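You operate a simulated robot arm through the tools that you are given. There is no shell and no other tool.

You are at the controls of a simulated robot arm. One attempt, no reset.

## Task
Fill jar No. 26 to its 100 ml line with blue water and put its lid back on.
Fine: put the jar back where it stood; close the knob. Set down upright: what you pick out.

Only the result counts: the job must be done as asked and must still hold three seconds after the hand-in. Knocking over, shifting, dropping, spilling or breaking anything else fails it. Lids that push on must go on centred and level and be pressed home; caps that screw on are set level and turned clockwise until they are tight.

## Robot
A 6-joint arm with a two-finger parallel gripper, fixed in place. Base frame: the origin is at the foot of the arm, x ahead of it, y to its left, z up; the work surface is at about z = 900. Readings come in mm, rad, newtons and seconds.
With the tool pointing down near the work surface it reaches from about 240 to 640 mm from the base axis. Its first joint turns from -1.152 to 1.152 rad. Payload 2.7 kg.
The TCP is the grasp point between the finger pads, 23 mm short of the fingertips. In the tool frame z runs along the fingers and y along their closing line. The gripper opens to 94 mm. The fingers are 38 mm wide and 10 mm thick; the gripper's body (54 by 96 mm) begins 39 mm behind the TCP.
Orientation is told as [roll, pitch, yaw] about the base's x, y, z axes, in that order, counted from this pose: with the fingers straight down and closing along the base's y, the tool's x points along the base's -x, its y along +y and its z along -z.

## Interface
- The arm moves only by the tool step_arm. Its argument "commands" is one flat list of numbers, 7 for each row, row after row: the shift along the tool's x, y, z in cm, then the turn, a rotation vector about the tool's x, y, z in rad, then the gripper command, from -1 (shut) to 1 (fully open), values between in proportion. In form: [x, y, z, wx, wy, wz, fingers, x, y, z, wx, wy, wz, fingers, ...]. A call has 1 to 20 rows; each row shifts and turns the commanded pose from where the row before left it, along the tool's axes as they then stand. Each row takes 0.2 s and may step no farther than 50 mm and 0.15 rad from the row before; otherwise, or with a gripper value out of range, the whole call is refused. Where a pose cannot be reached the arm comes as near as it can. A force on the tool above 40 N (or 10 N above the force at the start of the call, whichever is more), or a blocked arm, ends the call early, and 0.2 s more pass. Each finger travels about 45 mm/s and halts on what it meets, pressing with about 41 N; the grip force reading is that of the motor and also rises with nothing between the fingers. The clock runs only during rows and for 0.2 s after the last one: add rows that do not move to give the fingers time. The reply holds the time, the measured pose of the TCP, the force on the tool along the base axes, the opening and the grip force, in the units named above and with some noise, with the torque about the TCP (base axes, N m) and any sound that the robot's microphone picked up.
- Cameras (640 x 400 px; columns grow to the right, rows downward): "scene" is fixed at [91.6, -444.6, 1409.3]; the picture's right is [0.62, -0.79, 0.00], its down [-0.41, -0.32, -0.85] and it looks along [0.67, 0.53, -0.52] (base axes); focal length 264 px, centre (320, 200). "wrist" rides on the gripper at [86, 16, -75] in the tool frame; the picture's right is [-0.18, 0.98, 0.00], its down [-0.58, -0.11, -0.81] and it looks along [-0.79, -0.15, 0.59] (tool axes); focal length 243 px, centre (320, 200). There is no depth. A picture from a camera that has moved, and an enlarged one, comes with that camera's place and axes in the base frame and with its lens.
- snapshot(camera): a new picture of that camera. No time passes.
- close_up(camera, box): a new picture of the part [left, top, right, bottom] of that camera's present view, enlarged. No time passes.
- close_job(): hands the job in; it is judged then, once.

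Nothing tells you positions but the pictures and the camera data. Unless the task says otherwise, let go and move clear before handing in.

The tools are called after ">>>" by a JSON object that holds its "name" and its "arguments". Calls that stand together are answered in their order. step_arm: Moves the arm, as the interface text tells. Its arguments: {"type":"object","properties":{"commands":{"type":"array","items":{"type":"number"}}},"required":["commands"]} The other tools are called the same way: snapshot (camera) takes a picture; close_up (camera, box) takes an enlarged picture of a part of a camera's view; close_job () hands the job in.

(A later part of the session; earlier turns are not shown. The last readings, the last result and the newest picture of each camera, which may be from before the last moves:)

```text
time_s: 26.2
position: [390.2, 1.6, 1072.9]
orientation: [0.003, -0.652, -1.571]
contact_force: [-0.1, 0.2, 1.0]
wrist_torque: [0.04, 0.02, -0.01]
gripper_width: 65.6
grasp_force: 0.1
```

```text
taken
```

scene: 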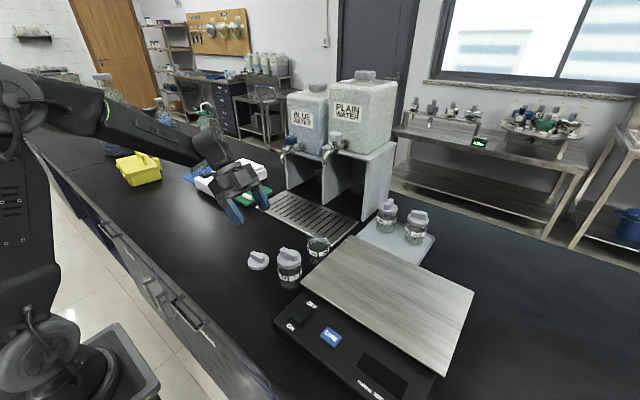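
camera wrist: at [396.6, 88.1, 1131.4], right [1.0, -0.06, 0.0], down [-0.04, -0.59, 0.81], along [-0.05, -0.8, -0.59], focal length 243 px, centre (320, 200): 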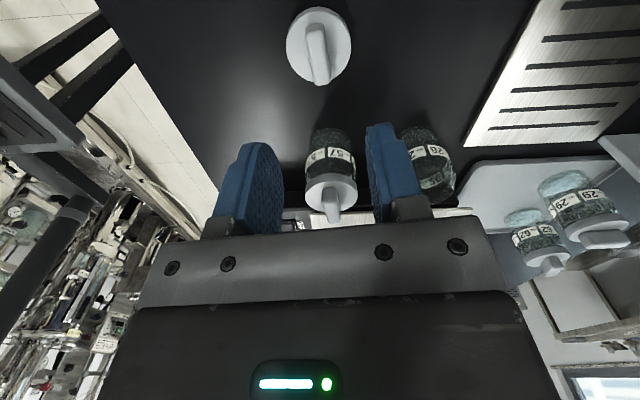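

The tilt is right: pitch -0.65, yaw -1.57. Moving to the approach point.

>>> {"name": "step_arm", "arguments": {"commands": [-0.67, 3.58, 1.87, 0, 0, 0, 0.4, -0.67, 3.58, 1.87, 0, 0, 0, 0.4, -0.67, 3.58, 1.87, 0, 0, 0, 0.4, 0, 0, 0, 0, 0, 0, 0.4]}}

>>> {"name": "snapshot", "arguments": {"camera": "wrist"}}

>>> {"name": "close_up", "arguments": {"camera": "scene", "box": [260, 170, 360, 270]}}

```text
time_s: 27.2
position: [499.5, -52.5, 1039.6]
orientation: [0.002, -0.651, -1.571]
contact_force: [-0.1, -0.6, 0.1]
wrist_torque: [0.01, 0.03, 0.01]
gripper_width: 65.7
grasp_force: 0.0
```

```text
taken
camera wrist: at [516.4, 61.9, 1044.3], right [0.98, -0.15, 0.11], down [-0.11, 0.03, 0.99], along [-0.15, -0.99, 0.01], focal length 243 px, centre (320, 200)
```

wrist: 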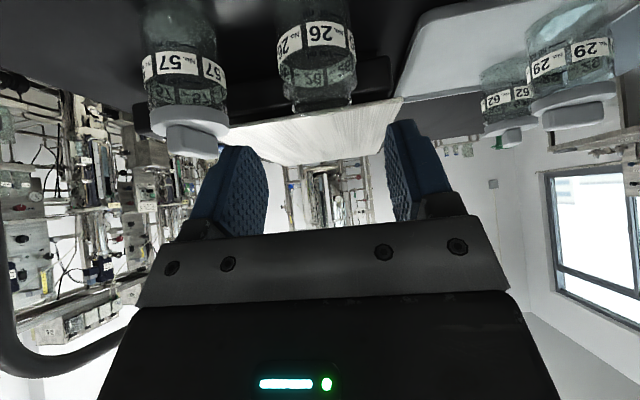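

```text
4.00 times, centred on (310, 220) of scene
camera zoom: at [91.6, -444.6, 1409.3], right [0.62, -0.79, 0.0], down [-0.41, -0.32, -0.85], along [0.67, 0.53, -0.52], focal length 1056 px, centre (360, 120)
```

zoom: 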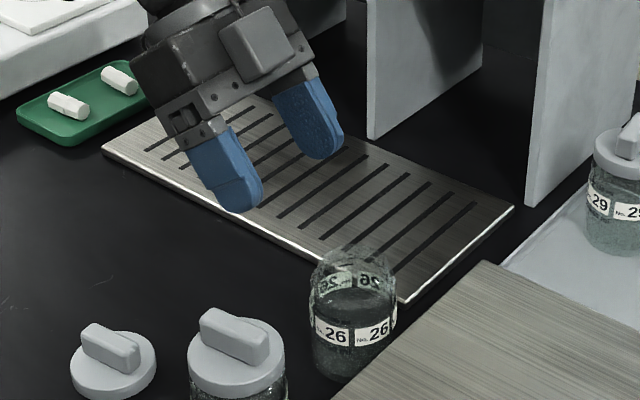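

Aligned for the approach. I'll zoom in for the jar rim height and lateral position.

>>> {"name": "close_up", "arguments": {"camera": "wrist", "box": [250, 0, 390, 120]}}

```text
3.33 times, centred on (320, 60) of wrist
camera zoom: at [516.4, 61.9, 1044.3], right [0.98, -0.15, 0.11], down [-0.11, 0.03, 0.99], along [-0.15, -0.99, 0.01], focal length 809 px, centre (320, 667)
```

zoom: 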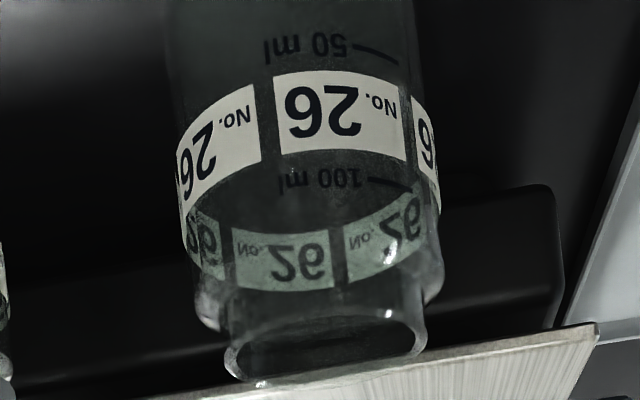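

The jar body is about 55 mm across, and the rim is at z≈978 and 44 mm wide. I'll open a little wider and advance along the tool axis.

>>> {"name": "step_arm", "arguments": {"commands": [0.02, -0.1, 3.0, 0, 0, 0, 0.6, 0.02, 0, 3.0, 0, 0, 0, 0.6, 0.02, 0, 2.5, 0, 0, 0, 0.6, 0, 0, 0, 0, 0, 0, 0.6]}}

>>> {"name": "snapshot", "arguments": {"camera": "wrist"}}

>>> {"name": "close_up", "arguments": {"camera": "scene", "box": [270, 190, 370, 270]}}

```text
time_s: 28.2
position: [497.9, -100.8, 969.2]
orientation: [0.003, -0.65, -1.57]
contact_force: [1.0, 0.5, -0.4]
wrist_torque: [0.02, 0.0, 0.01]
gripper_width: 75.2
grasp_force: 0.0
```

```text
taken
camera wrist: at [513.6, 12.2, 975.0], right [0.98, -0.15, 0.11], down [-0.11, 0.03, 0.99], along [-0.15, -0.99, 0.01], focal length 243 px, centre (320, 200)
```

wrist: 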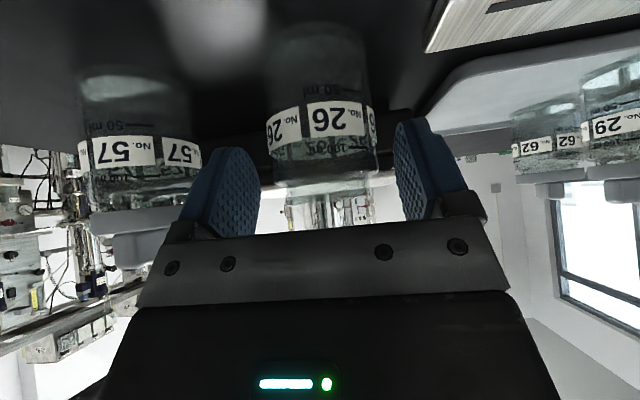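

```text
5.00 times, centred on (320, 230) of scene
camera zoom: at [91.6, -444.6, 1409.3], right [0.62, -0.79, 0.0], down [-0.41, -0.32, -0.85], along [0.67, 0.53, -0.52], focal length 1319 px, centre (320, 50)
```

zoom: 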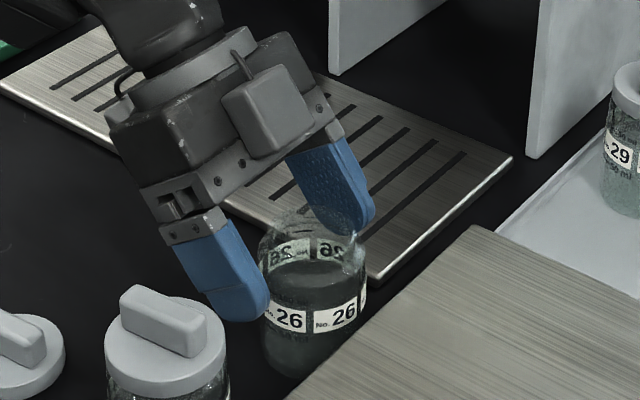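

The jar sits centred between the fingers. I'll advance the last 2 cm and check for contact.

>>> {"name": "step_arm", "arguments": {"commands": [-0.1, 0, 1.1, 0, 0, 0, 0.6, -0.05, 0, 0.9, 0, 0, 0, 0.6, 0, 0, 0, 0, 0, 0, 0.6]}}

>>> {"name": "close_up", "arguments": {"camera": "wrist", "box": [180, 0, 460, 240]}}

>>> {"name": "close_up", "arguments": {"camera": "scene", "box": [280, 200, 360, 270]}}

```text
time_s: 29.0
position: [498.6, -113.7, 954.5]
orientation: [0.001, -0.651, -1.571]
contact_force: [0.3, -0.3, 0.9]
wrist_torque: [-0.01, -0.01, 0.02]
gripper_width: 75.2
grasp_force: 0.1
```

```text
1.67 times, centred on (320, 120) of wrist
camera zoom: at [513.6, -0.9, 960.5], right [0.98, -0.15, 0.11], down [-0.11, 0.03, 0.99], along [-0.15, -0.99, 0.01], focal length 404 px, centre (320, 333)
```

zoom: 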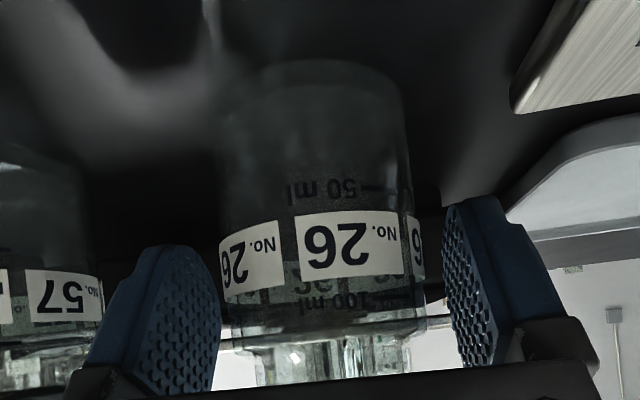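

```text
5.71 times, centred on (320, 235) of scene
camera zoom: at [91.6, -444.6, 1409.3], right [0.62, -0.79, 0.0], down [-0.41, -0.32, -0.85], along [0.67, 0.53, -0.52], focal length 1508 px, centre (320, 0)
```

zoom: 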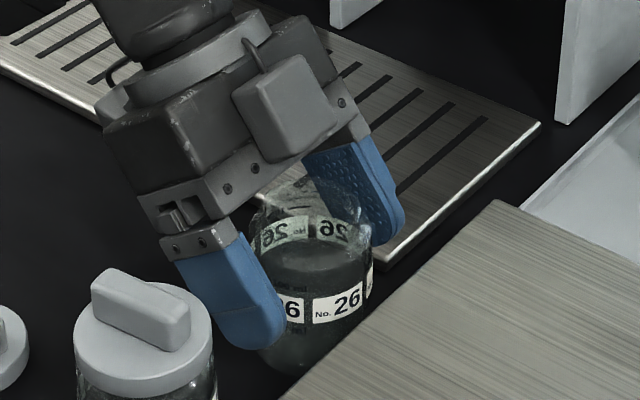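

Positioned. Closing gently on the jar body.

>>> {"name": "step_arm", "arguments": {"commands": [0, 0, 0, 0, 0, 0, 0.35, 0, 0, 0, 0, 0, 0, 0.1, 0, 0, 0, 0, 0, 0, -0.3, 0, 0, 0, 0, 0, 0, -1, 0, 0, 0, 0, 0, 0, -1]}}

>>> {"name": "close_up", "arguments": {"camera": "wrist", "box": [180, 0, 460, 240]}}

>>> {"name": "close_up", "arguments": {"camera": "scene", "box": [280, 200, 360, 270]}}

```text
time_s: 30.2
position: [497.0, -113.7, 954.0]
orientation: [0.002, -0.652, -1.571]
contact_force: [-0.3, -0.1, -0.2]
wrist_torque: [-0.01, -0.04, 0.0]
gripper_width: 54.7
grasp_force: 41.2
```

```text
1.67 times, centred on (320, 120) of wrist
camera zoom: at [513.6, -0.8, 960.6], right [0.98, -0.15, 0.11], down [-0.11, 0.03, 0.99], along [-0.15, -0.99, 0.01], focal length 404 px, centre (320, 333)
```

zoom: 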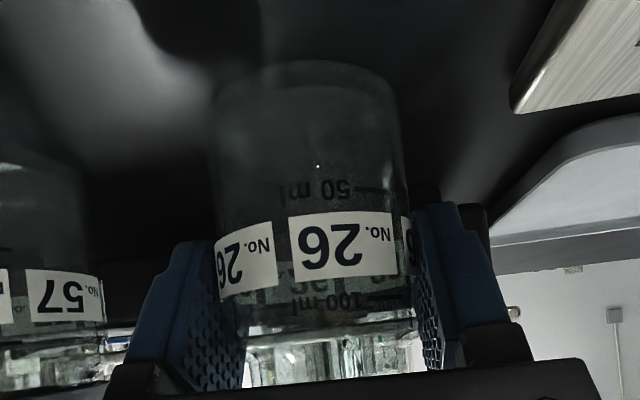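

```text
5.71 times, centred on (320, 235) of scene
camera zoom: at [91.6, -444.6, 1409.3], right [0.62, -0.79, 0.0], down [-0.41, -0.32, -0.85], along [0.67, 0.53, -0.52], focal length 1508 px, centre (320, 0)
```

zoom: 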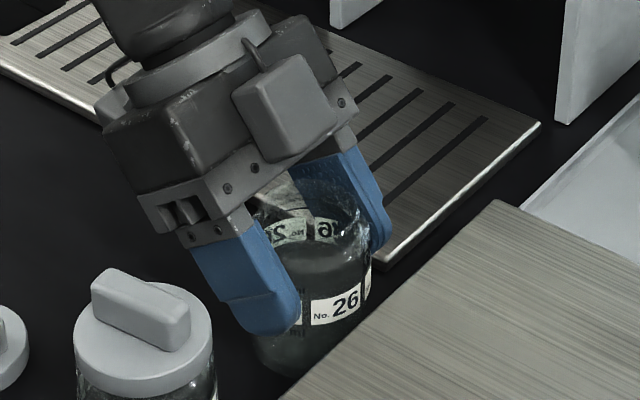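

Jar gripped at 54.7 mm. I'll lift it about 10 cm, keeping the same tilt so it stays upright, and move toward the open area.

>>> {"name": "step_arm", "arguments": {"commands": [-0.605, 0, -0.796, 0, 0, 0, -1, -1.815, 0, -2.388, 0, 0, 0, -1, -1.815, 0, -2.388, 0, 0, 0, -1, -1.815, 0, -2.388, 0, 0, 0, -1, 3.18, 1.3, -2.42, 0, 0, 0, -1, 3.18, 1.3, -2.42, 0, 0, 0, -1, 3.18, 1.3, -2.42, 0, 0, 0, -1, 0, 0, 0, 0, 0, 0, -1]}}

>>> {"name": "snapshot", "arguments": {"camera": "scene"}}

```text
time_s: 32.0
position: [533.6, 5.0, 1055.1]
orientation: [0.001, -0.65, -1.57]
contact_force: [0.2, 0.2, -1.4]
wrist_torque: [0.02, 0.0, 0.03]
gripper_width: 55.1
grasp_force: 41.1
```

```text
taken
```

scene: 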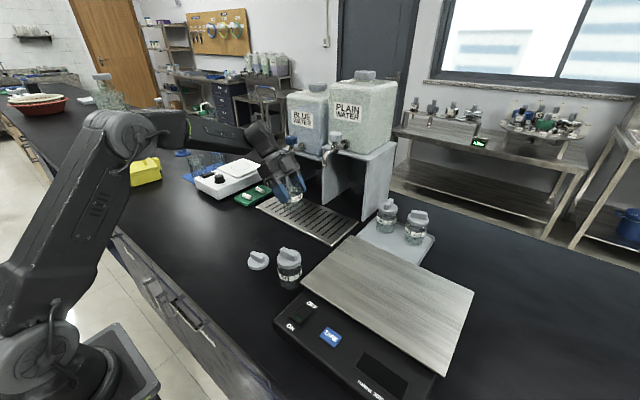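

The jar is lifted upright. I'll rotate the gripper about the vertical to face the tap.

>>> {"name": "step_arm", "arguments": {"commands": [0, 0, 0, -0.0847, 0, -0.1114, -1, 0, 0, 0, -0.0847, 0, -0.1114, -1, 0, 0, 0, -0.0847, 0, -0.1114, -1, 0, 0, 0, -0.0847, 0, -0.1114, -1, 0, 0, 0, -0.0847, 0, -0.1114, -1, 0, 0, 0, -0.0847, 0, -0.1114, -1, 0, 0, 0, -0.0847, 0, -0.1114, -1, 0, 0, 0, -0.0847, 0, -0.1114, -1, 0, 0, 0, -0.0847, 0, -0.1114, -1, 0, 0, 0, -0.0847, 0, -0.1114, -1, 0, 0, 0, 0, 0, 0, -1]}}

>>> {"name": "snapshot", "arguments": {"camera": "wrist"}}

>>> {"name": "close_up", "arguments": {"camera": "scene", "box": [240, 110, 370, 240]}}

```text
time_s: 34.4
position: [537.4, 4.9, 1056.8]
orientation: [0.001, -0.651, -0.172]
contact_force: [-0.2, -1.0, -2.0]
wrist_torque: [0.01, 0.04, 0.0]
gripper_width: 54.9
grasp_force: 40.7
```

```text
taken
camera wrist: at [426.3, 39.8, 1061.6], right [0.31, 0.94, 0.11], down [-0.05, -0.1, 0.99], along [0.95, -0.31, 0.01], focal length 243 px, centre (320, 200)
```

wrist: 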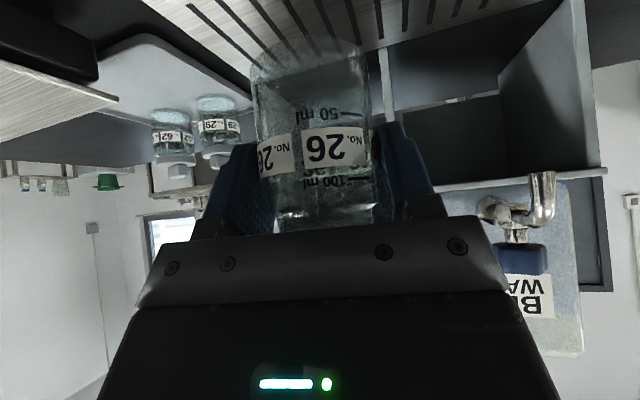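

```text
3.08 times, centred on (305, 175) of scene
camera zoom: at [91.6, -444.6, 1409.3], right [0.62, -0.79, 0.0], down [-0.41, -0.32, -0.85], along [0.67, 0.53, -0.52], focal length 812 px, centre (366, 277)
```

zoom: 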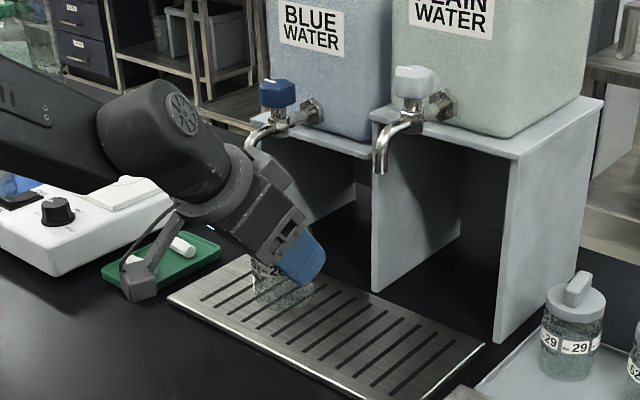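

The wrist view shows the blue tap clearly. I'll zoom in to measure the spout and knob.

>>> {"name": "close_up", "arguments": {"camera": "wrist", "box": [450, 150, 590, 300]}}

>>> {"name": "close_up", "arguments": {"camera": "scene", "box": [275, 120, 345, 170]}}

```text
2.67 times, centred on (520, 225) of wrist
camera zoom: at [426.3, 39.8, 1061.6], right [0.31, 0.94, 0.11], down [-0.05, -0.1, 0.99], along [0.95, -0.31, 0.01], focal length 647 px, centre (-213, 133)
```

zoom: 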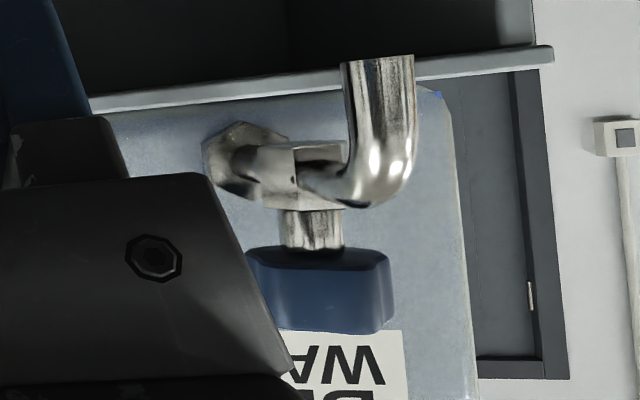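

```text
8.00 times, centred on (310, 145) of scene
camera zoom: at [91.6, -444.6, 1409.3], right [0.62, -0.79, 0.0], down [-0.41, -0.32, -0.85], along [0.67, 0.53, -0.52], focal length 2111 px, centre (400, 640)
```

zoom: 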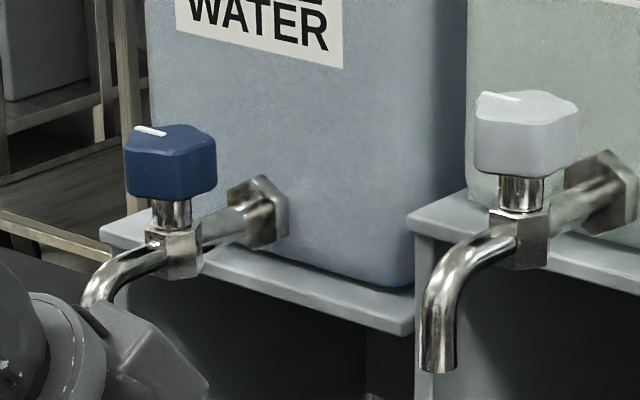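

The spout tip is about (632, 133, 1063), and the knob is about (678, 133, 1134), about 38 mm wide. I'll lower the jar in front of the spout before sliding it under.

>>> {"name": "step_arm", "arguments": {"commands": [1.24, 3.25, 1.68, 0, 0, 0, -1, 1.24, 3.25, 1.68, 0, 0, 0, -1, 1.24, 3.25, 1.68, 0, 0, 0, -1, 1.24, 3.25, 1.68, 0, 0, 0, -1, 0, 0, 0, 0, 0, 0, -1]}}

>>> {"name": "snapshot", "arguments": {"camera": "wrist"}}

>>> {"name": "close_up", "arguments": {"camera": "scene", "box": [220, 110, 360, 220]}}

```text
time_s: 35.6
position: [560.3, 132.1, 972.6]
orientation: [-0.001, -0.65, -0.171]
contact_force: [0.7, 0.6, -1.3]
wrist_torque: [0.02, 0.02, 0.01]
gripper_width: 54.5
grasp_force: 41.2
```

```text
taken
camera wrist: at [450.6, 167.3, 978.1], right [0.31, 0.94, 0.11], down [-0.04, -0.1, 0.99], along [0.95, -0.31, 0.01], focal length 243 px, centre (320, 200)
```

wrist: 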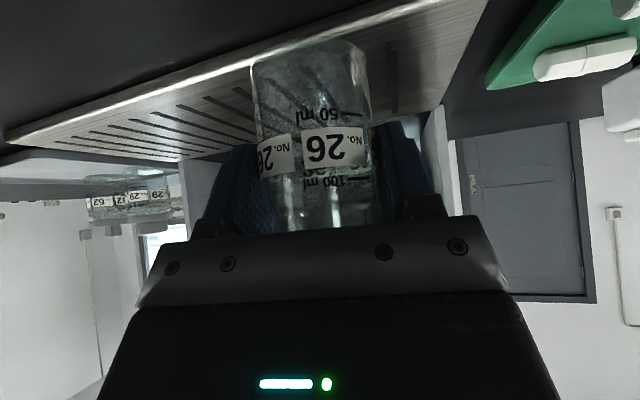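

```text
3.64 times, centred on (290, 165) of scene
camera zoom: at [91.6, -444.6, 1409.3], right [0.62, -0.79, 0.0], down [-0.41, -0.32, -0.85], along [0.67, 0.53, -0.52], focal length 960 px, centre (429, 327)
```

zoom: 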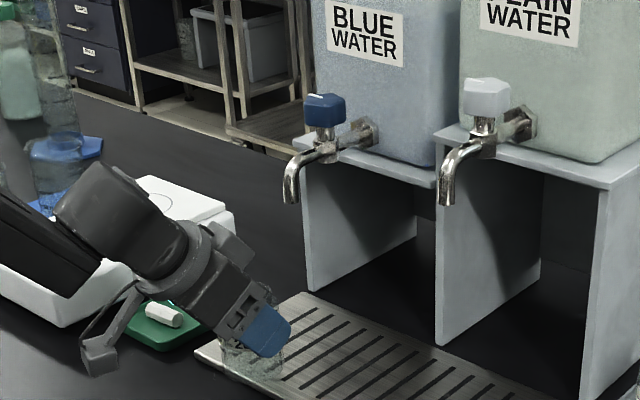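

The jar is lowered in front of the tap. I'll slide 70 mm forward under the spout.

>>> {"name": "step_arm", "arguments": {"commands": [-2.74, 0.65, 2.085, 0, 0, 0, -1, -2.74, 0.65, 2.085, 0, 0, 0, -1, 0, 0, 0, 0, 0, 0, -1]}}

>>> {"name": "snapshot", "arguments": {"camera": "wrist"}}

>>> {"name": "close_up", "arguments": {"camera": "scene", "box": [250, 120, 350, 220]}}

```text
time_s: 36.4
position: [629.7, 135.6, 970.9]
orientation: [0.0, -0.651, -0.171]
contact_force: [0.2, -0.3, -2.1]
wrist_torque: [-0.06, -0.01, 0.01]
gripper_width: 54.7
grasp_force: 41.0
```

```text
taken
camera wrist: at [519.4, 170.2, 977.1], right [0.31, 0.94, 0.11], down [-0.04, -0.1, 0.99], along [0.95, -0.31, 0.01], focal length 243 px, centre (320, 200)
```

wrist: 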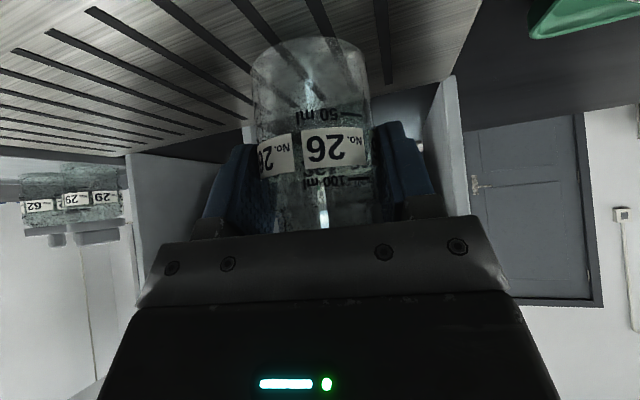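

```text
4.00 times, centred on (300, 170) of scene
camera zoom: at [91.6, -444.6, 1409.3], right [0.62, -0.79, 0.0], down [-0.41, -0.32, -0.85], along [0.67, 0.53, -0.52], focal length 1056 px, centre (400, 320)
```

zoom: 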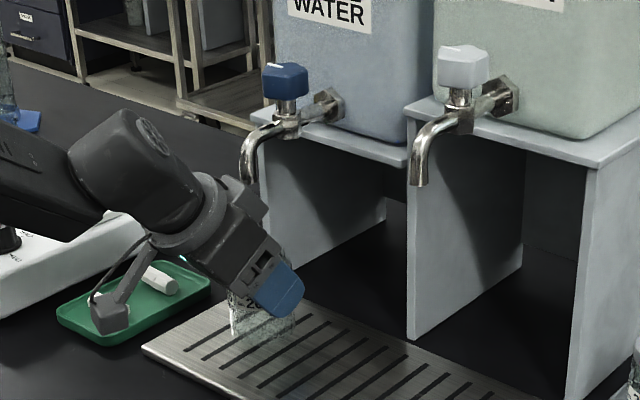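

The jar should be under the spout. Lowering in small steps until it touches the grate.

>>> {"name": "step_arm", "arguments": {"commands": [0.182, -0.1, 0.239, 0, 0, 0, -1, 0.121, 0, 0.159, 0, 0, 0, -1, 0, 0, 0, 0, 0, 0, -1]}}

```text
time_s: 37.2
position: [628.1, 135.3, 967.9]
orientation: [-0.001, -0.652, -0.171]
contact_force: [-1.0, 0.1, -1.8]
wrist_torque: [-0.01, 0.0, 0.04]
gripper_width: 54.6
grasp_force: 41.1
```

>>> {"name": "step_arm", "arguments": {"commands": [0.121, 0, 0.159, 0, 0, 0, -1, 0.06, 0, 0.08, 0, 0, 0, -1]}}

```text
time_s: 37.8
position: [629.2, 134.0, 964.6]
orientation: [0.002, -0.652, -0.172]
contact_force: [-0.9, 0.8, 0.6]
wrist_torque: [0.06, 0.05, 0.01]
gripper_width: 55.0
grasp_force: 40.8
```

>>> {"name": "step_arm", "arguments": {"commands": [0.03, 0, 0.04, 0, 0, 0, -1]}}

>>> {"name": "close_up", "arguments": {"camera": "wrist", "box": [220, 10, 420, 210]}}

```text
time_s: 38.2
position: [628.4, 132.9, 965.5]
orientation: [0.002, -0.654, -0.17]
contact_force: [-1.4, 0.9, 4.4]
wrist_torque: [0.1, 0.23, 0.0]
gripper_width: 54.6
grasp_force: 41.0
```

```text
2.00 times, centred on (320, 110) of wrist
camera zoom: at [519.3, 168.0, 970.3], right [0.31, 0.94, 0.11], down [-0.05, -0.1, 0.99], along [0.95, -0.31, 0.01], focal length 485 px, centre (320, 380)
```

zoom: 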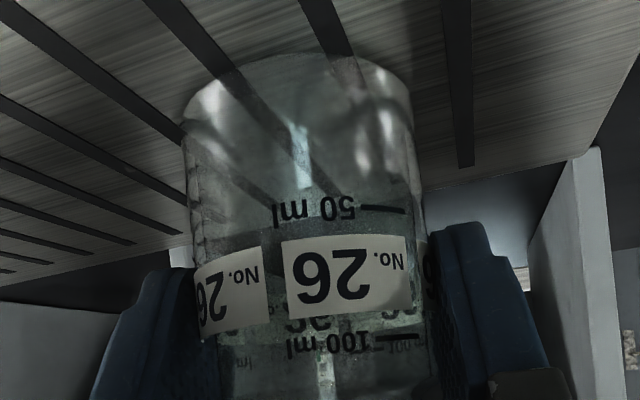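

The jar rests on the grate. I'll unload, open, and back away along the tool axis.

>>> {"name": "step_arm", "arguments": {"commands": [-0.018, 0, -0.024, 0, 0, 0, -1, 0, 0, 0, 0, 0, 0, 0.3, 0, 0, 0, 0, 0, 0, 0.5, 0, 0, 0, 0, 0, 0, 0.5, 0, 0, -1, 0, 0, 0, 0.5, 0, 0, -3, 0, 0, 0, 0.5, 0, 0, -4, 0, 0, 0, 0.5, 0, 0, -4, 0, 0, 0, 0.5, 0, 0, 0, 0, 0, 0, 0.5]}}

>>> {"name": "snapshot", "arguments": {"camera": "wrist"}}

>>> {"name": "close_up", "arguments": {"camera": "scene", "box": [250, 120, 350, 220]}}

```text
time_s: 40.2
position: [556.1, 146.1, 1060.3]
orientation: [0.001, -0.653, -0.171]
contact_force: [-0.9, 0.4, 0.2]
wrist_torque: [0.01, -0.04, 0.03]
gripper_width: 70.5
grasp_force: 0.0
```

```text
taken
camera wrist: at [446.3, 179.8, 1065.5], right [0.31, 0.94, 0.11], down [-0.04, -0.1, 0.99], along [0.95, -0.31, 0.01], focal length 243 px, centre (320, 200)
```

wrist: 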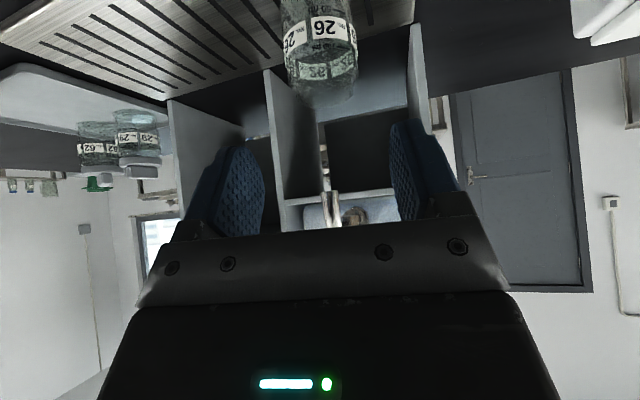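

```text
4.00 times, centred on (300, 170) of scene
camera zoom: at [91.6, -444.6, 1409.3], right [0.62, -0.79, 0.0], down [-0.41, -0.32, -0.85], along [0.67, 0.53, -0.52], focal length 1056 px, centre (400, 320)
```

zoom: 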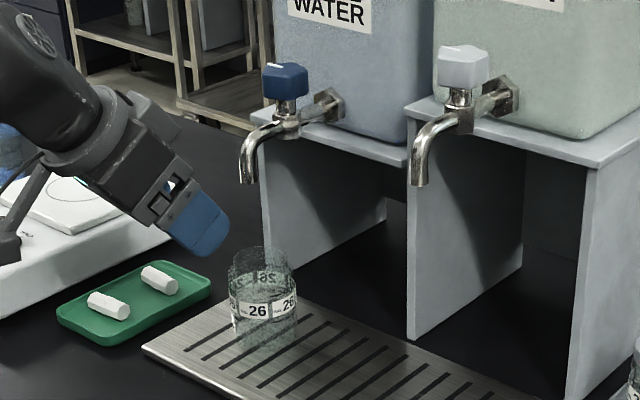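

The jar stands under the tap. I'll check its alignment with the spout from both cameras.

>>> {"name": "close_up", "arguments": {"camera": "wrist", "box": [260, 0, 400, 240]}}

>>> {"name": "close_up", "arguments": {"camera": "scene", "box": [295, 140, 345, 220]}}

>>> {"name": "close_up", "arguments": {"camera": "scene", "box": [295, 150, 335, 210]}}

```text
1.67 times, centred on (330, 120) of wrist
camera zoom: at [446.3, 179.8, 1065.5], right [0.31, 0.94, 0.11], down [-0.04, -0.1, 0.99], along [0.95, -0.31, 0.01], focal length 404 px, centre (303, 333)
```

zoom: 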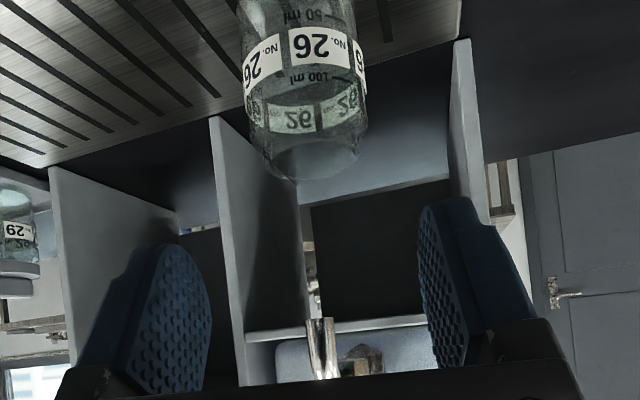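

```text
5.00 times, centred on (320, 180) of scene
camera zoom: at [91.6, -444.6, 1409.3], right [0.62, -0.79, 0.0], down [-0.41, -0.32, -0.85], along [0.67, 0.53, -0.52], focal length 1319 px, centre (320, 300)
```

zoom: 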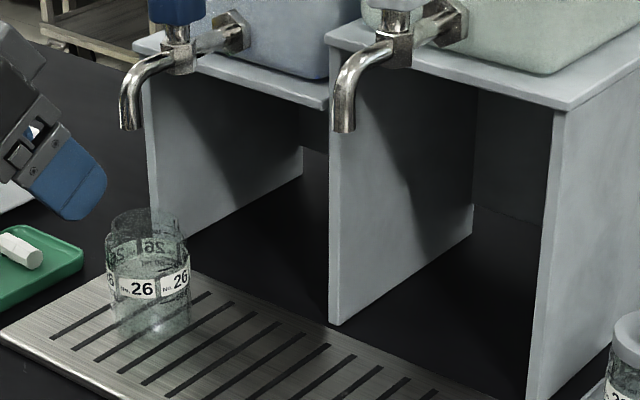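

```text
6.67 times, centred on (315, 180) of scene
camera zoom: at [91.6, -444.6, 1409.3], right [0.62, -0.79, 0.0], down [-0.41, -0.32, -0.85], along [0.67, 0.53, -0.52], focal length 1759 px, centre (353, 333)
```

zoom: 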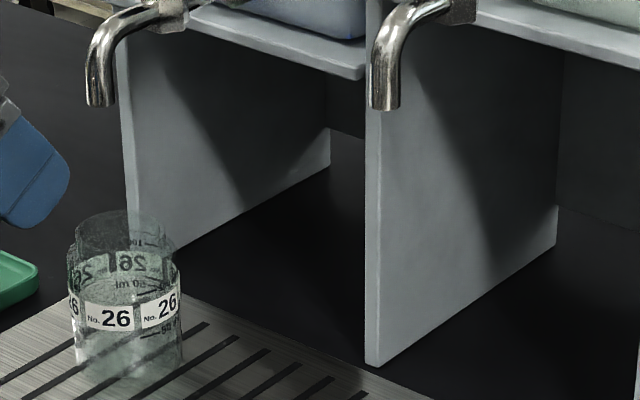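

>>> {"name": "close_up", "arguments": {"camera": "scene", "box": [300, 175, 330, 210]}}

>>> {"name": "close_up", "arguments": {"camera": "wrist", "box": [270, 0, 370, 90]}}

```text
11.43 times, centred on (315, 192) of scene
camera zoom: at [91.6, -444.6, 1409.3], right [0.62, -0.79, 0.0], down [-0.41, -0.32, -0.85], along [0.67, 0.53, -0.52], focal length 3016 px, centre (377, 286)
```

zoom: 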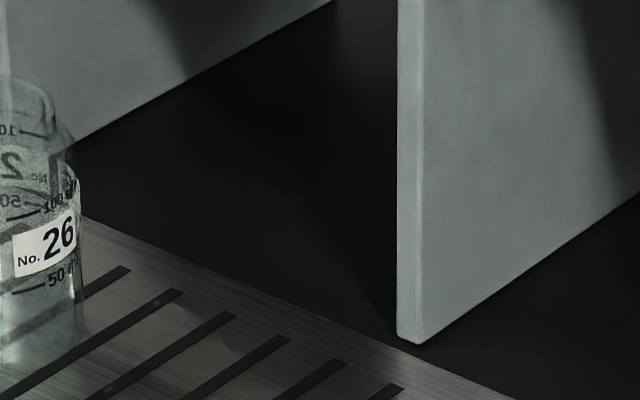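

```text
4.44 times, centred on (320, 45) of wrist
camera zoom: at [446.3, 179.8, 1065.5], right [0.31, 0.94, 0.11], down [-0.04, -0.1, 0.99], along [0.95, -0.31, 0.01], focal length 1078 px, centre (320, 889)
```

zoom: 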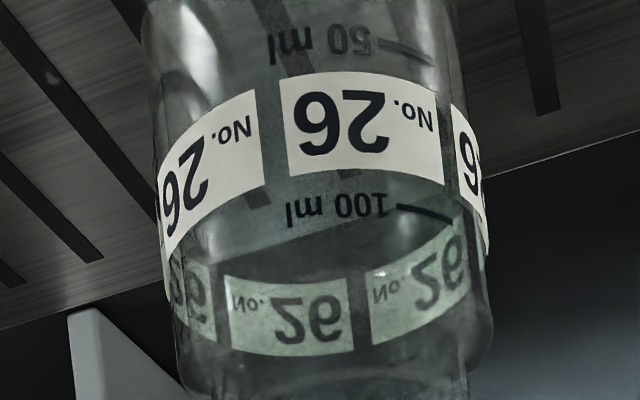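

>>> {"name": "close_up", "arguments": {"camera": "scene", "box": [290, 177, 314, 207]}}

>>> {"name": "close_up", "arguments": {"camera": "wrist", "box": [270, 50, 370, 125]}}

```text
13.33 times, centred on (302, 192) of scene
camera zoom: at [91.6, -444.6, 1409.3], right [0.62, -0.79, 0.0], down [-0.41, -0.32, -0.85], along [0.67, 0.53, -0.52], focal length 3518 px, centre (560, 307)
```

zoom: 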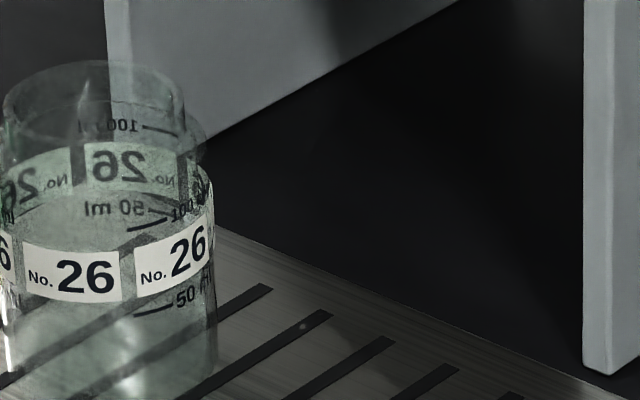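

```text
5.33 times, centred on (320, 88) of wrist
camera zoom: at [446.3, 179.8, 1065.5], right [0.31, 0.94, 0.11], down [-0.04, -0.1, 0.99], along [0.95, -0.31, 0.01], focal length 1294 px, centre (320, 800)
```

zoom: 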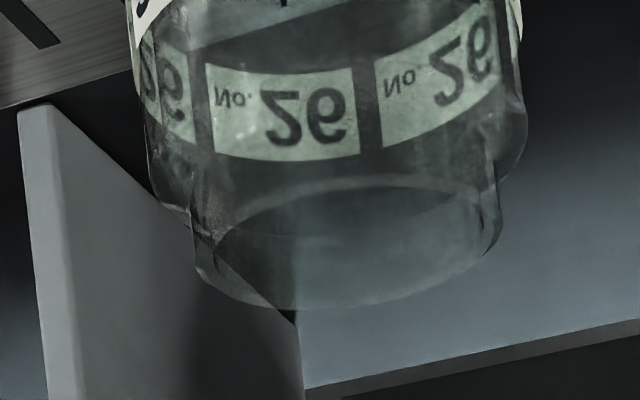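

My best estimate puts the stream about 6 mm from the jar-mouth centre, which is comfortable. Now I'll look at the knob shape.

>>> {"name": "close_up", "arguments": {"camera": "scene", "box": [284, 131, 308, 149]}}

>>> {"name": "close_up", "arguments": {"camera": "scene", "box": [326, 126, 350, 144]}}

```text
16.00 times, centred on (296, 140) of scene
camera zoom: at [91.6, -444.6, 1409.3], right [0.62, -0.79, 0.0], down [-0.41, -0.32, -0.85], along [0.67, 0.53, -0.52], focal length 4222 px, centre (704, 1160)
```

zoom: 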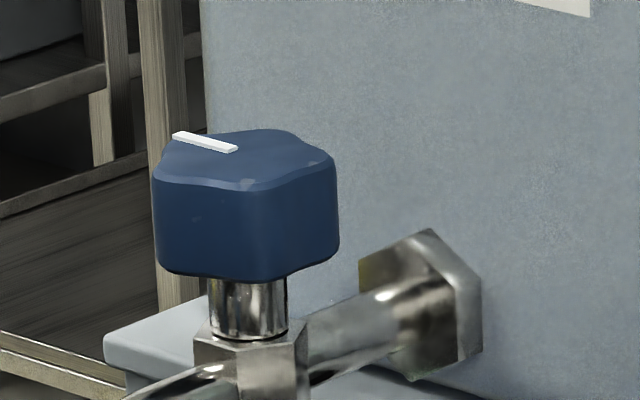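

```text
16.00 times, centred on (338, 135) of scene
camera zoom: at [91.6, -444.6, 1409.3], right [0.62, -0.79, 0.0], down [-0.41, -0.32, -0.85], along [0.67, 0.53, -0.52], focal length 4222 px, centre (32, 1240)
```

zoom: 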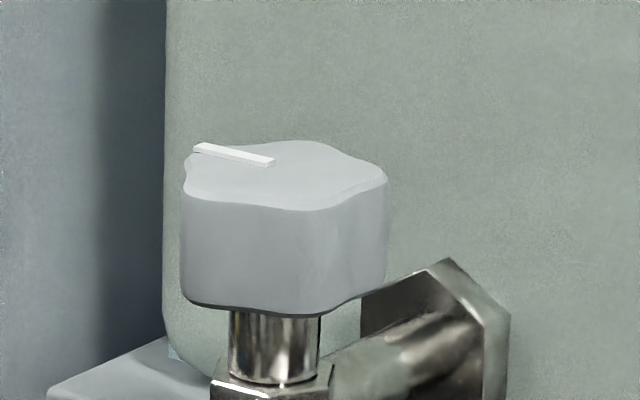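

The knob is lobed, about 38 mm across, with its pointer exactly toward +y when closed. I'll move up to a pre-grasp point above and in front of it.

>>> {"name": "step_arm", "arguments": {"commands": [-3.48, 0.115, -2.5, 0, 0, 0, 0.5, -3.48, 0.115, -2.5, 0, 0, 0, 0.5, -3.48, 0.115, -2.5, 0, 0, 0, 0.5, -3.48, 0.115, -2.5, 0, 0, 0, 0.5, 0, 0, 0, 0, 0, 0, 0.5]}}

>>> {"name": "snapshot", "arguments": {"camera": "wrist"}}

>>> {"name": "close_up", "arguments": {"camera": "scene", "box": [220, 80, 360, 220]}}

```text
time_s: 41.4
position: [607.2, 140.3, 1221.6]
orientation: [-0.002, -0.654, -0.172]
contact_force: [0.3, -0.3, 0.1]
wrist_torque: [0.01, 0.0, 0.01]
gripper_width: 70.6
grasp_force: 0.1
```

```text
taken
camera wrist: at [497.1, 174.6, 1227.6], right [0.31, 0.94, 0.11], down [-0.04, -0.1, 0.99], along [0.95, -0.31, 0.01], focal length 243 px, centre (320, 200)
```

wrist: 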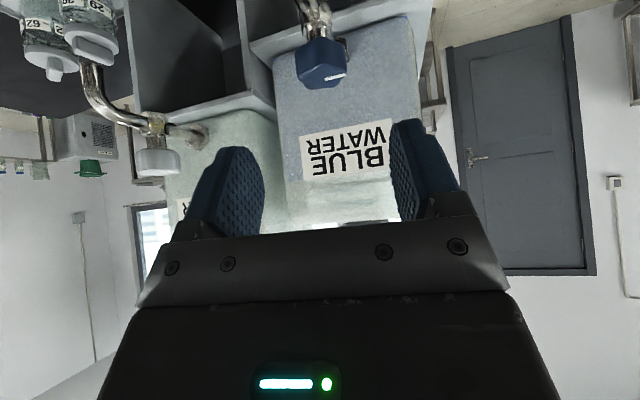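

```text
2.86 times, centred on (290, 150) of scene
camera zoom: at [91.6, -444.6, 1409.3], right [0.62, -0.79, 0.0], down [-0.41, -0.32, -0.85], along [0.67, 0.53, -0.52], focal length 754 px, centre (406, 343)
```

zoom: 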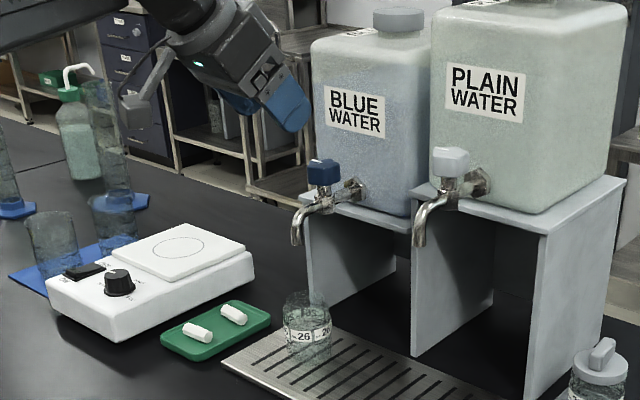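

>>> {"name": "close_up", "arguments": {"camera": "wrist", "box": [270, 0, 380, 110]}}

```text
3.64 times, centred on (325, 55) of wrist
camera zoom: at [497.1, 174.6, 1227.6], right [0.31, 0.94, 0.11], down [-0.04, -0.1, 0.99], along [0.95, -0.31, 0.01], focal length 882 px, centre (302, 727)
```

zoom: 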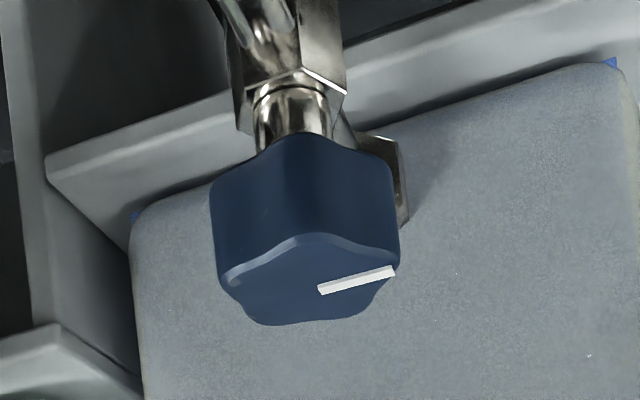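

The knob is at about (668, 131), top z≈1142. Advancing along the tool axis to straddle it.

>>> {"name": "step_arm", "arguments": {"commands": [0.08, 0.06, 3.5, 0, 0, 0, 0.5, 0.08, 0.06, 3.5, 0, 0, 0, 0.5, 0.07, 0.06, 2.0, 0, 0, 0, 0.5, 0, 0, 0, 0, 0, 0, 0.5]}}

>>> {"name": "snapshot", "arguments": {"camera": "wrist"}}

>>> {"name": "close_up", "arguments": {"camera": "scene", "box": [265, 100, 345, 170]}}

```text
time_s: 42.4
position: [661.4, 134.1, 1151.0]
orientation: [0.0, -0.651, -0.169]
contact_force: [-0.4, -0.6, 0.3]
wrist_torque: [-0.03, 0.0, 0.03]
gripper_width: 70.7
grasp_force: 0.1
```

```text
taken
camera wrist: at [550.1, 168.9, 1156.7], right [0.31, 0.94, 0.11], down [-0.04, -0.1, 0.99], along [0.95, -0.31, 0.01], focal length 243 px, centre (320, 200)
```

wrist: 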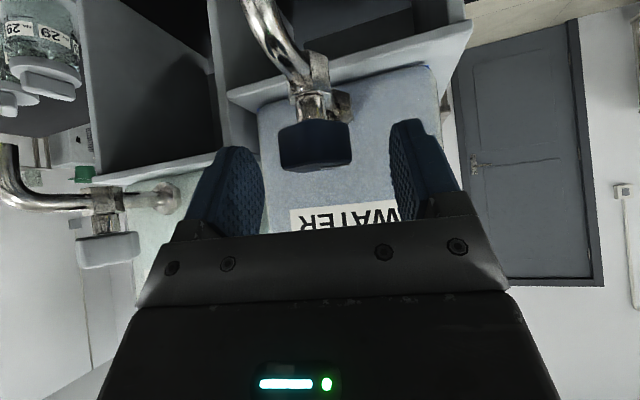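

```text
5.71 times, centred on (305, 135) of scene
camera zoom: at [91.6, -444.6, 1409.3], right [0.62, -0.79, 0.0], down [-0.41, -0.32, -0.85], along [0.67, 0.53, -0.52], focal length 1508 px, centre (406, 571)
```

zoom: 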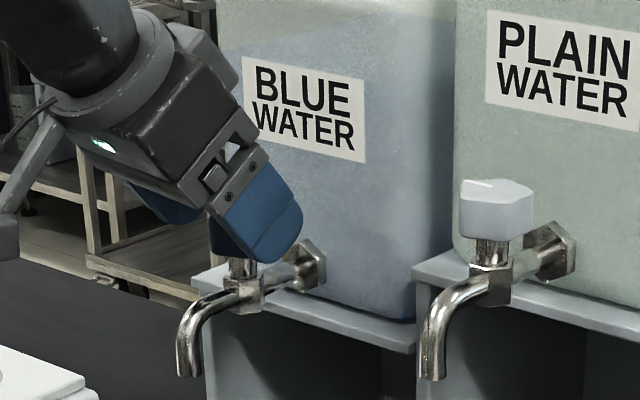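

The knob is centred laterally between the fingers. One last small advance, then close on it.

>>> {"name": "step_arm", "arguments": {"commands": [0.2, -0.05, 0.8, 0, 0, 0, 0.4, 0.15, 0, 0.8, 0, 0, 0, 0.2, 0, 0, 0, 0, 0, 0, 0.1]}}

>>> {"name": "close_up", "arguments": {"camera": "wrist", "box": [180, 0, 460, 240]}}

>>> {"name": "close_up", "arguments": {"camera": "scene", "box": [275, 110, 325, 160]}}

```text
time_s: 43.2
position: [668.6, 133.0, 1135.6]
orientation: [0.002, -0.652, -0.172]
contact_force: [-0.1, -0.3, 0.1]
wrist_torque: [0.01, -0.02, 0.01]
gripper_width: 52.0
grasp_force: 0.0
```

```text
1.67 times, centred on (320, 120) of wrist
camera zoom: at [557.3, 167.4, 1141.6], right [0.31, 0.94, 0.11], down [-0.04, -0.1, 0.99], along [0.95, -0.31, 0.01], focal length 404 px, centre (320, 333)
```

zoom: 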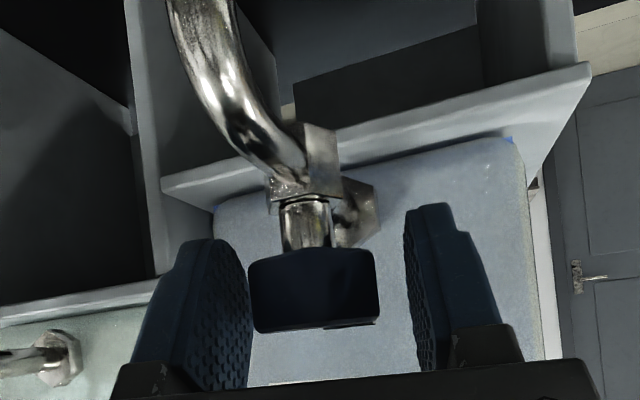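

```text
8.00 times, centred on (300, 135) of scene
camera zoom: at [91.6, -444.6, 1409.3], right [0.62, -0.79, 0.0], down [-0.41, -0.32, -0.85], along [0.67, 0.53, -0.52], focal length 2111 px, centre (480, 720)
```

zoom: 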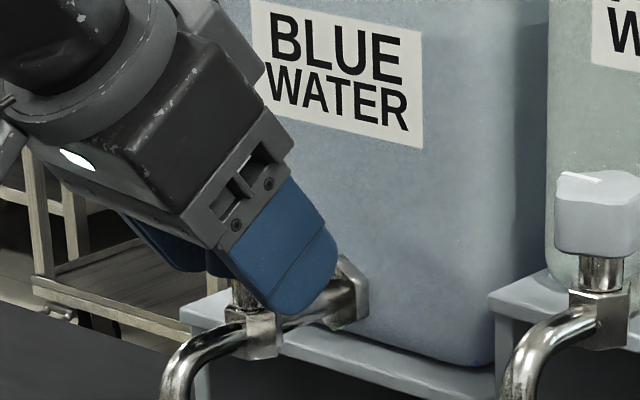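

The knob sits about 3 mm nearer the left finger. I'll shift and close.

>>> {"name": "step_arm", "arguments": {"commands": [0, -0.3, 0, 0, 0, 0, 0, 0, 0, 0, 0, 0, 0, -0.1, 0, 0, 0, 0, 0, 0, -0.3, 0, 0, 0, 0, 0, 0, -1, 0, 0, 0, 0, 0, 0, -1]}}

>>> {"name": "close_up", "arguments": {"camera": "wrist", "box": [180, 0, 460, 240]}}

>>> {"name": "snapshot", "arguments": {"camera": "scene"}}

```text
time_s: 44.4
position: [666.0, 130.5, 1135.1]
orientation: [-0.001, -0.651, -0.169]
contact_force: [2.9, 4.3, -1.7]
wrist_torque: [-0.21, -0.49, 0.14]
gripper_width: 35.3
grasp_force: 45.0
```

```text
1.67 times, centred on (320, 120) of wrist
camera zoom: at [556.9, 165.2, 1141.7], right [0.31, 0.94, 0.11], down [-0.04, -0.1, 0.99], along [0.95, -0.31, 0.01], focal length 404 px, centre (320, 333)
```

zoom: 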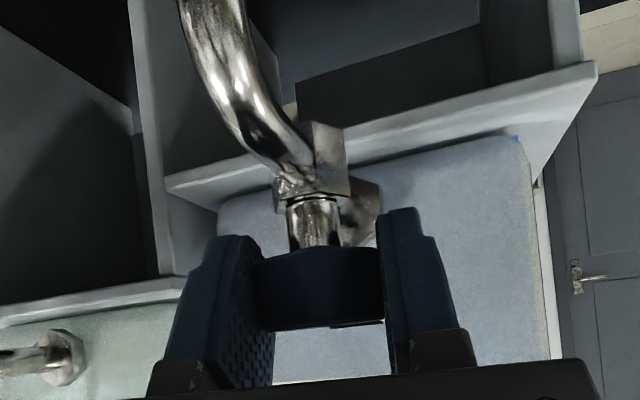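

```text
taken
```

scene: 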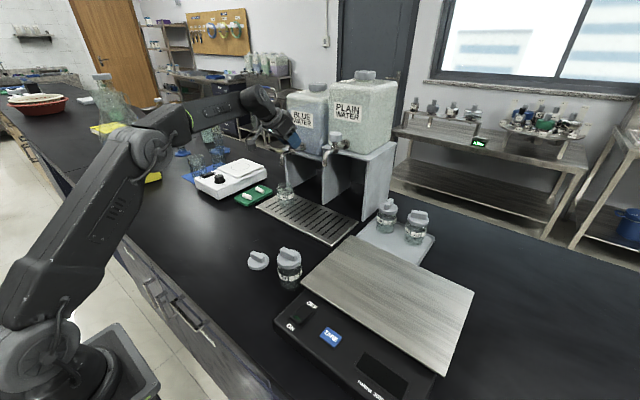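

The knob is gripped at 35 mm and the jar stays visible in the scene view. I'll test a small counter-clockwise turn.

>>> {"name": "step_arm", "arguments": {"commands": [0, 0, 0, -0.0606, 0, -0.0796, -1]}}

>>> {"name": "close_up", "arguments": {"camera": "scene", "box": [265, 130, 325, 210]}}

```text
time_s: 44.8
position: [666.4, 131.7, 1135.3]
orientation: [-0.001, -0.651, -0.07]
contact_force: [3.1, 4.1, 0.7]
wrist_torque: [-0.07, 0.13, -0.02]
gripper_width: 35.4
grasp_force: 45.4
```

```text
5.00 times, centred on (295, 170) of scene
camera zoom: at [91.7, -444.5, 1409.3], right [0.62, -0.79, 0.0], down [-0.41, -0.32, -0.85], along [0.67, 0.53, -0.52], focal length 1319 px, centre (445, 350)
```

zoom: 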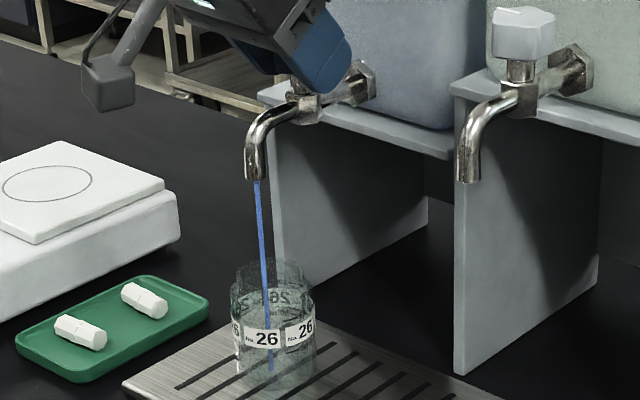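

Blue water flows into the jar with about 0.1 rad of CCW turn. I'll hold and watch the rate.

>>> {"name": "step_arm", "arguments": {"commands": [0, 0, 0, 0, 0, 0, -1, 0, 0, 0, 0, 0, 0, -1, 0, 0, 0, 0, 0, 0, -1, 0, 0, 0, 0, 0, 0, -1]}}

>>> {"name": "close_up", "arguments": {"camera": "scene", "box": [290, 170, 322, 210]}}

```text
time_s: 45.8
position: [667.6, 129.9, 1136.7]
orientation: [0.0, -0.65, -0.072]
contact_force: [2.9, 4.4, 2.1]
wrist_torque: [-0.03, 0.36, 0.02]
gripper_width: 35.7
grasp_force: 45.7
```

```text
10.00 times, centred on (306, 190) of scene
camera zoom: at [91.6, -444.5, 1409.3], right [0.62, -0.79, 0.0], down [-0.41, -0.32, -0.85], along [0.67, 0.53, -0.52], focal length 2639 px, centre (460, 300)
```

zoom: 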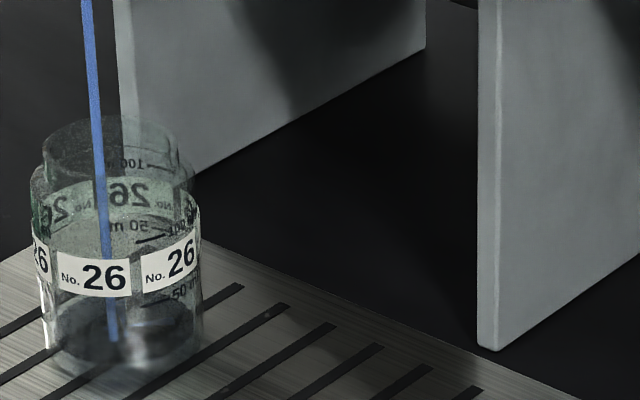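

A little water is collecting, and the rate looks slow and steady. I'll hold 2 s more.

>>> {"name": "step_arm", "arguments": {"commands": [0, 0, 0, 0, 0, 0, -1, 0, 0, 0, 0, 0, 0, -1, 0, 0, 0, 0, 0, 0, -1, 0, 0, 0, 0, 0, 0, -1, 0, 0, 0, 0, 0, 0, -1, 0, 0, 0, 0, 0, 0, -1, 0, 0, 0, 0, 0, 0, -1, 0, 0, 0, 0, 0, 0, -1, 0, 0, 0, 0, 0, 0, -1]}}

>>> {"name": "close_up", "arguments": {"camera": "scene", "box": [290, 175, 318, 210]}}

```text
time_s: 47.8
position: [666.3, 131.3, 1135.7]
orientation: [0.0, -0.654, -0.072]
contact_force: [2.7, 4.4, 2.4]
wrist_torque: [0.03, -0.04, 0.06]
gripper_width: 35.5
grasp_force: 45.2
```

```text
11.43 times, centred on (304, 192) of scene
camera zoom: at [91.6, -444.5, 1409.3], right [0.62, -0.79, 0.0], down [-0.41, -0.32, -0.85], along [0.67, 0.53, -0.52], focal length 3016 px, centre (503, 286)
```

zoom: 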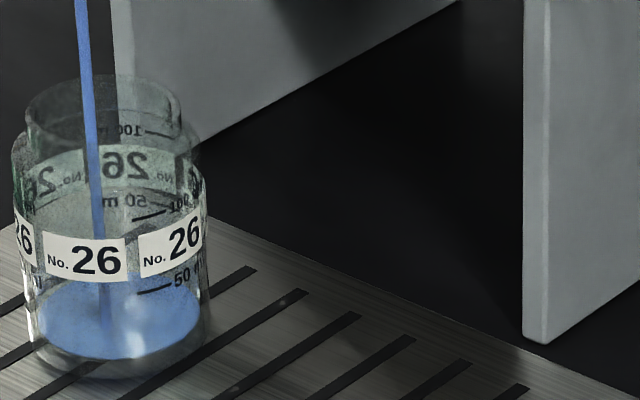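

The level is approaching 20 ml after about 3 s. I'll hold another 4 s.

>>> {"name": "step_arm", "arguments": {"commands": [0, 0, 0, 0, 0, 0, -1, 0, 0, 0, 0, 0, 0, -1, 0, 0, 0, 0, 0, 0, -1, 0, 0, 0, 0, 0, 0, -1, 0, 0, 0, 0, 0, 0, -1, 0, 0, 0, 0, 0, 0, -1, 0, 0, 0, 0, 0, 0, -1, 0, 0, 0, 0, 0, 0, -1, 0, 0, 0, 0, 0, 0, -1, 0, 0, 0, 0, 0, 0, -1, 0, 0, 0, 0, 0, 0, -1, 0, 0, 0, 0, 0, 0, -1, 0, 0, 0, 0, 0, 0, -1, 0, 0, 0, 0, 0, 0, -1, 0, 0, 0, 0, 0, 0, -1, 0, 0, 0, 0, 0, 0, -1, 0, 0, 0, 0, 0, 0, -1, 0, 0, 0, 0, 0, 0, -1, 0, 0, 0, 0, 0, 0, -1]}}

>>> {"name": "close_up", "arguments": {"camera": "scene", "box": [290, 175, 318, 210]}}

```text
time_s: 51.8
position: [666.2, 131.0, 1136.8]
orientation: [0.0, -0.65, -0.072]
contact_force: [2.8, 5.5, 4.5]
wrist_torque: [0.15, -0.02, 0.05]
gripper_width: 35.5
grasp_force: 45.1
```

```text
11.43 times, centred on (304, 192) of scene
camera zoom: at [91.6, -444.5, 1409.3], right [0.62, -0.79, 0.0], down [-0.41, -0.32, -0.85], along [0.67, 0.53, -0.52], focal length 3016 px, centre (503, 286)
```

zoom: 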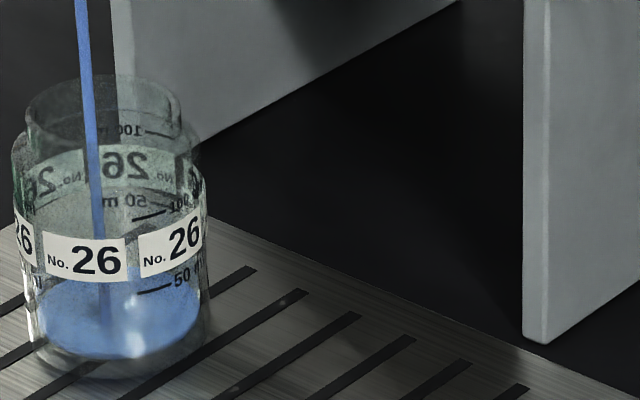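

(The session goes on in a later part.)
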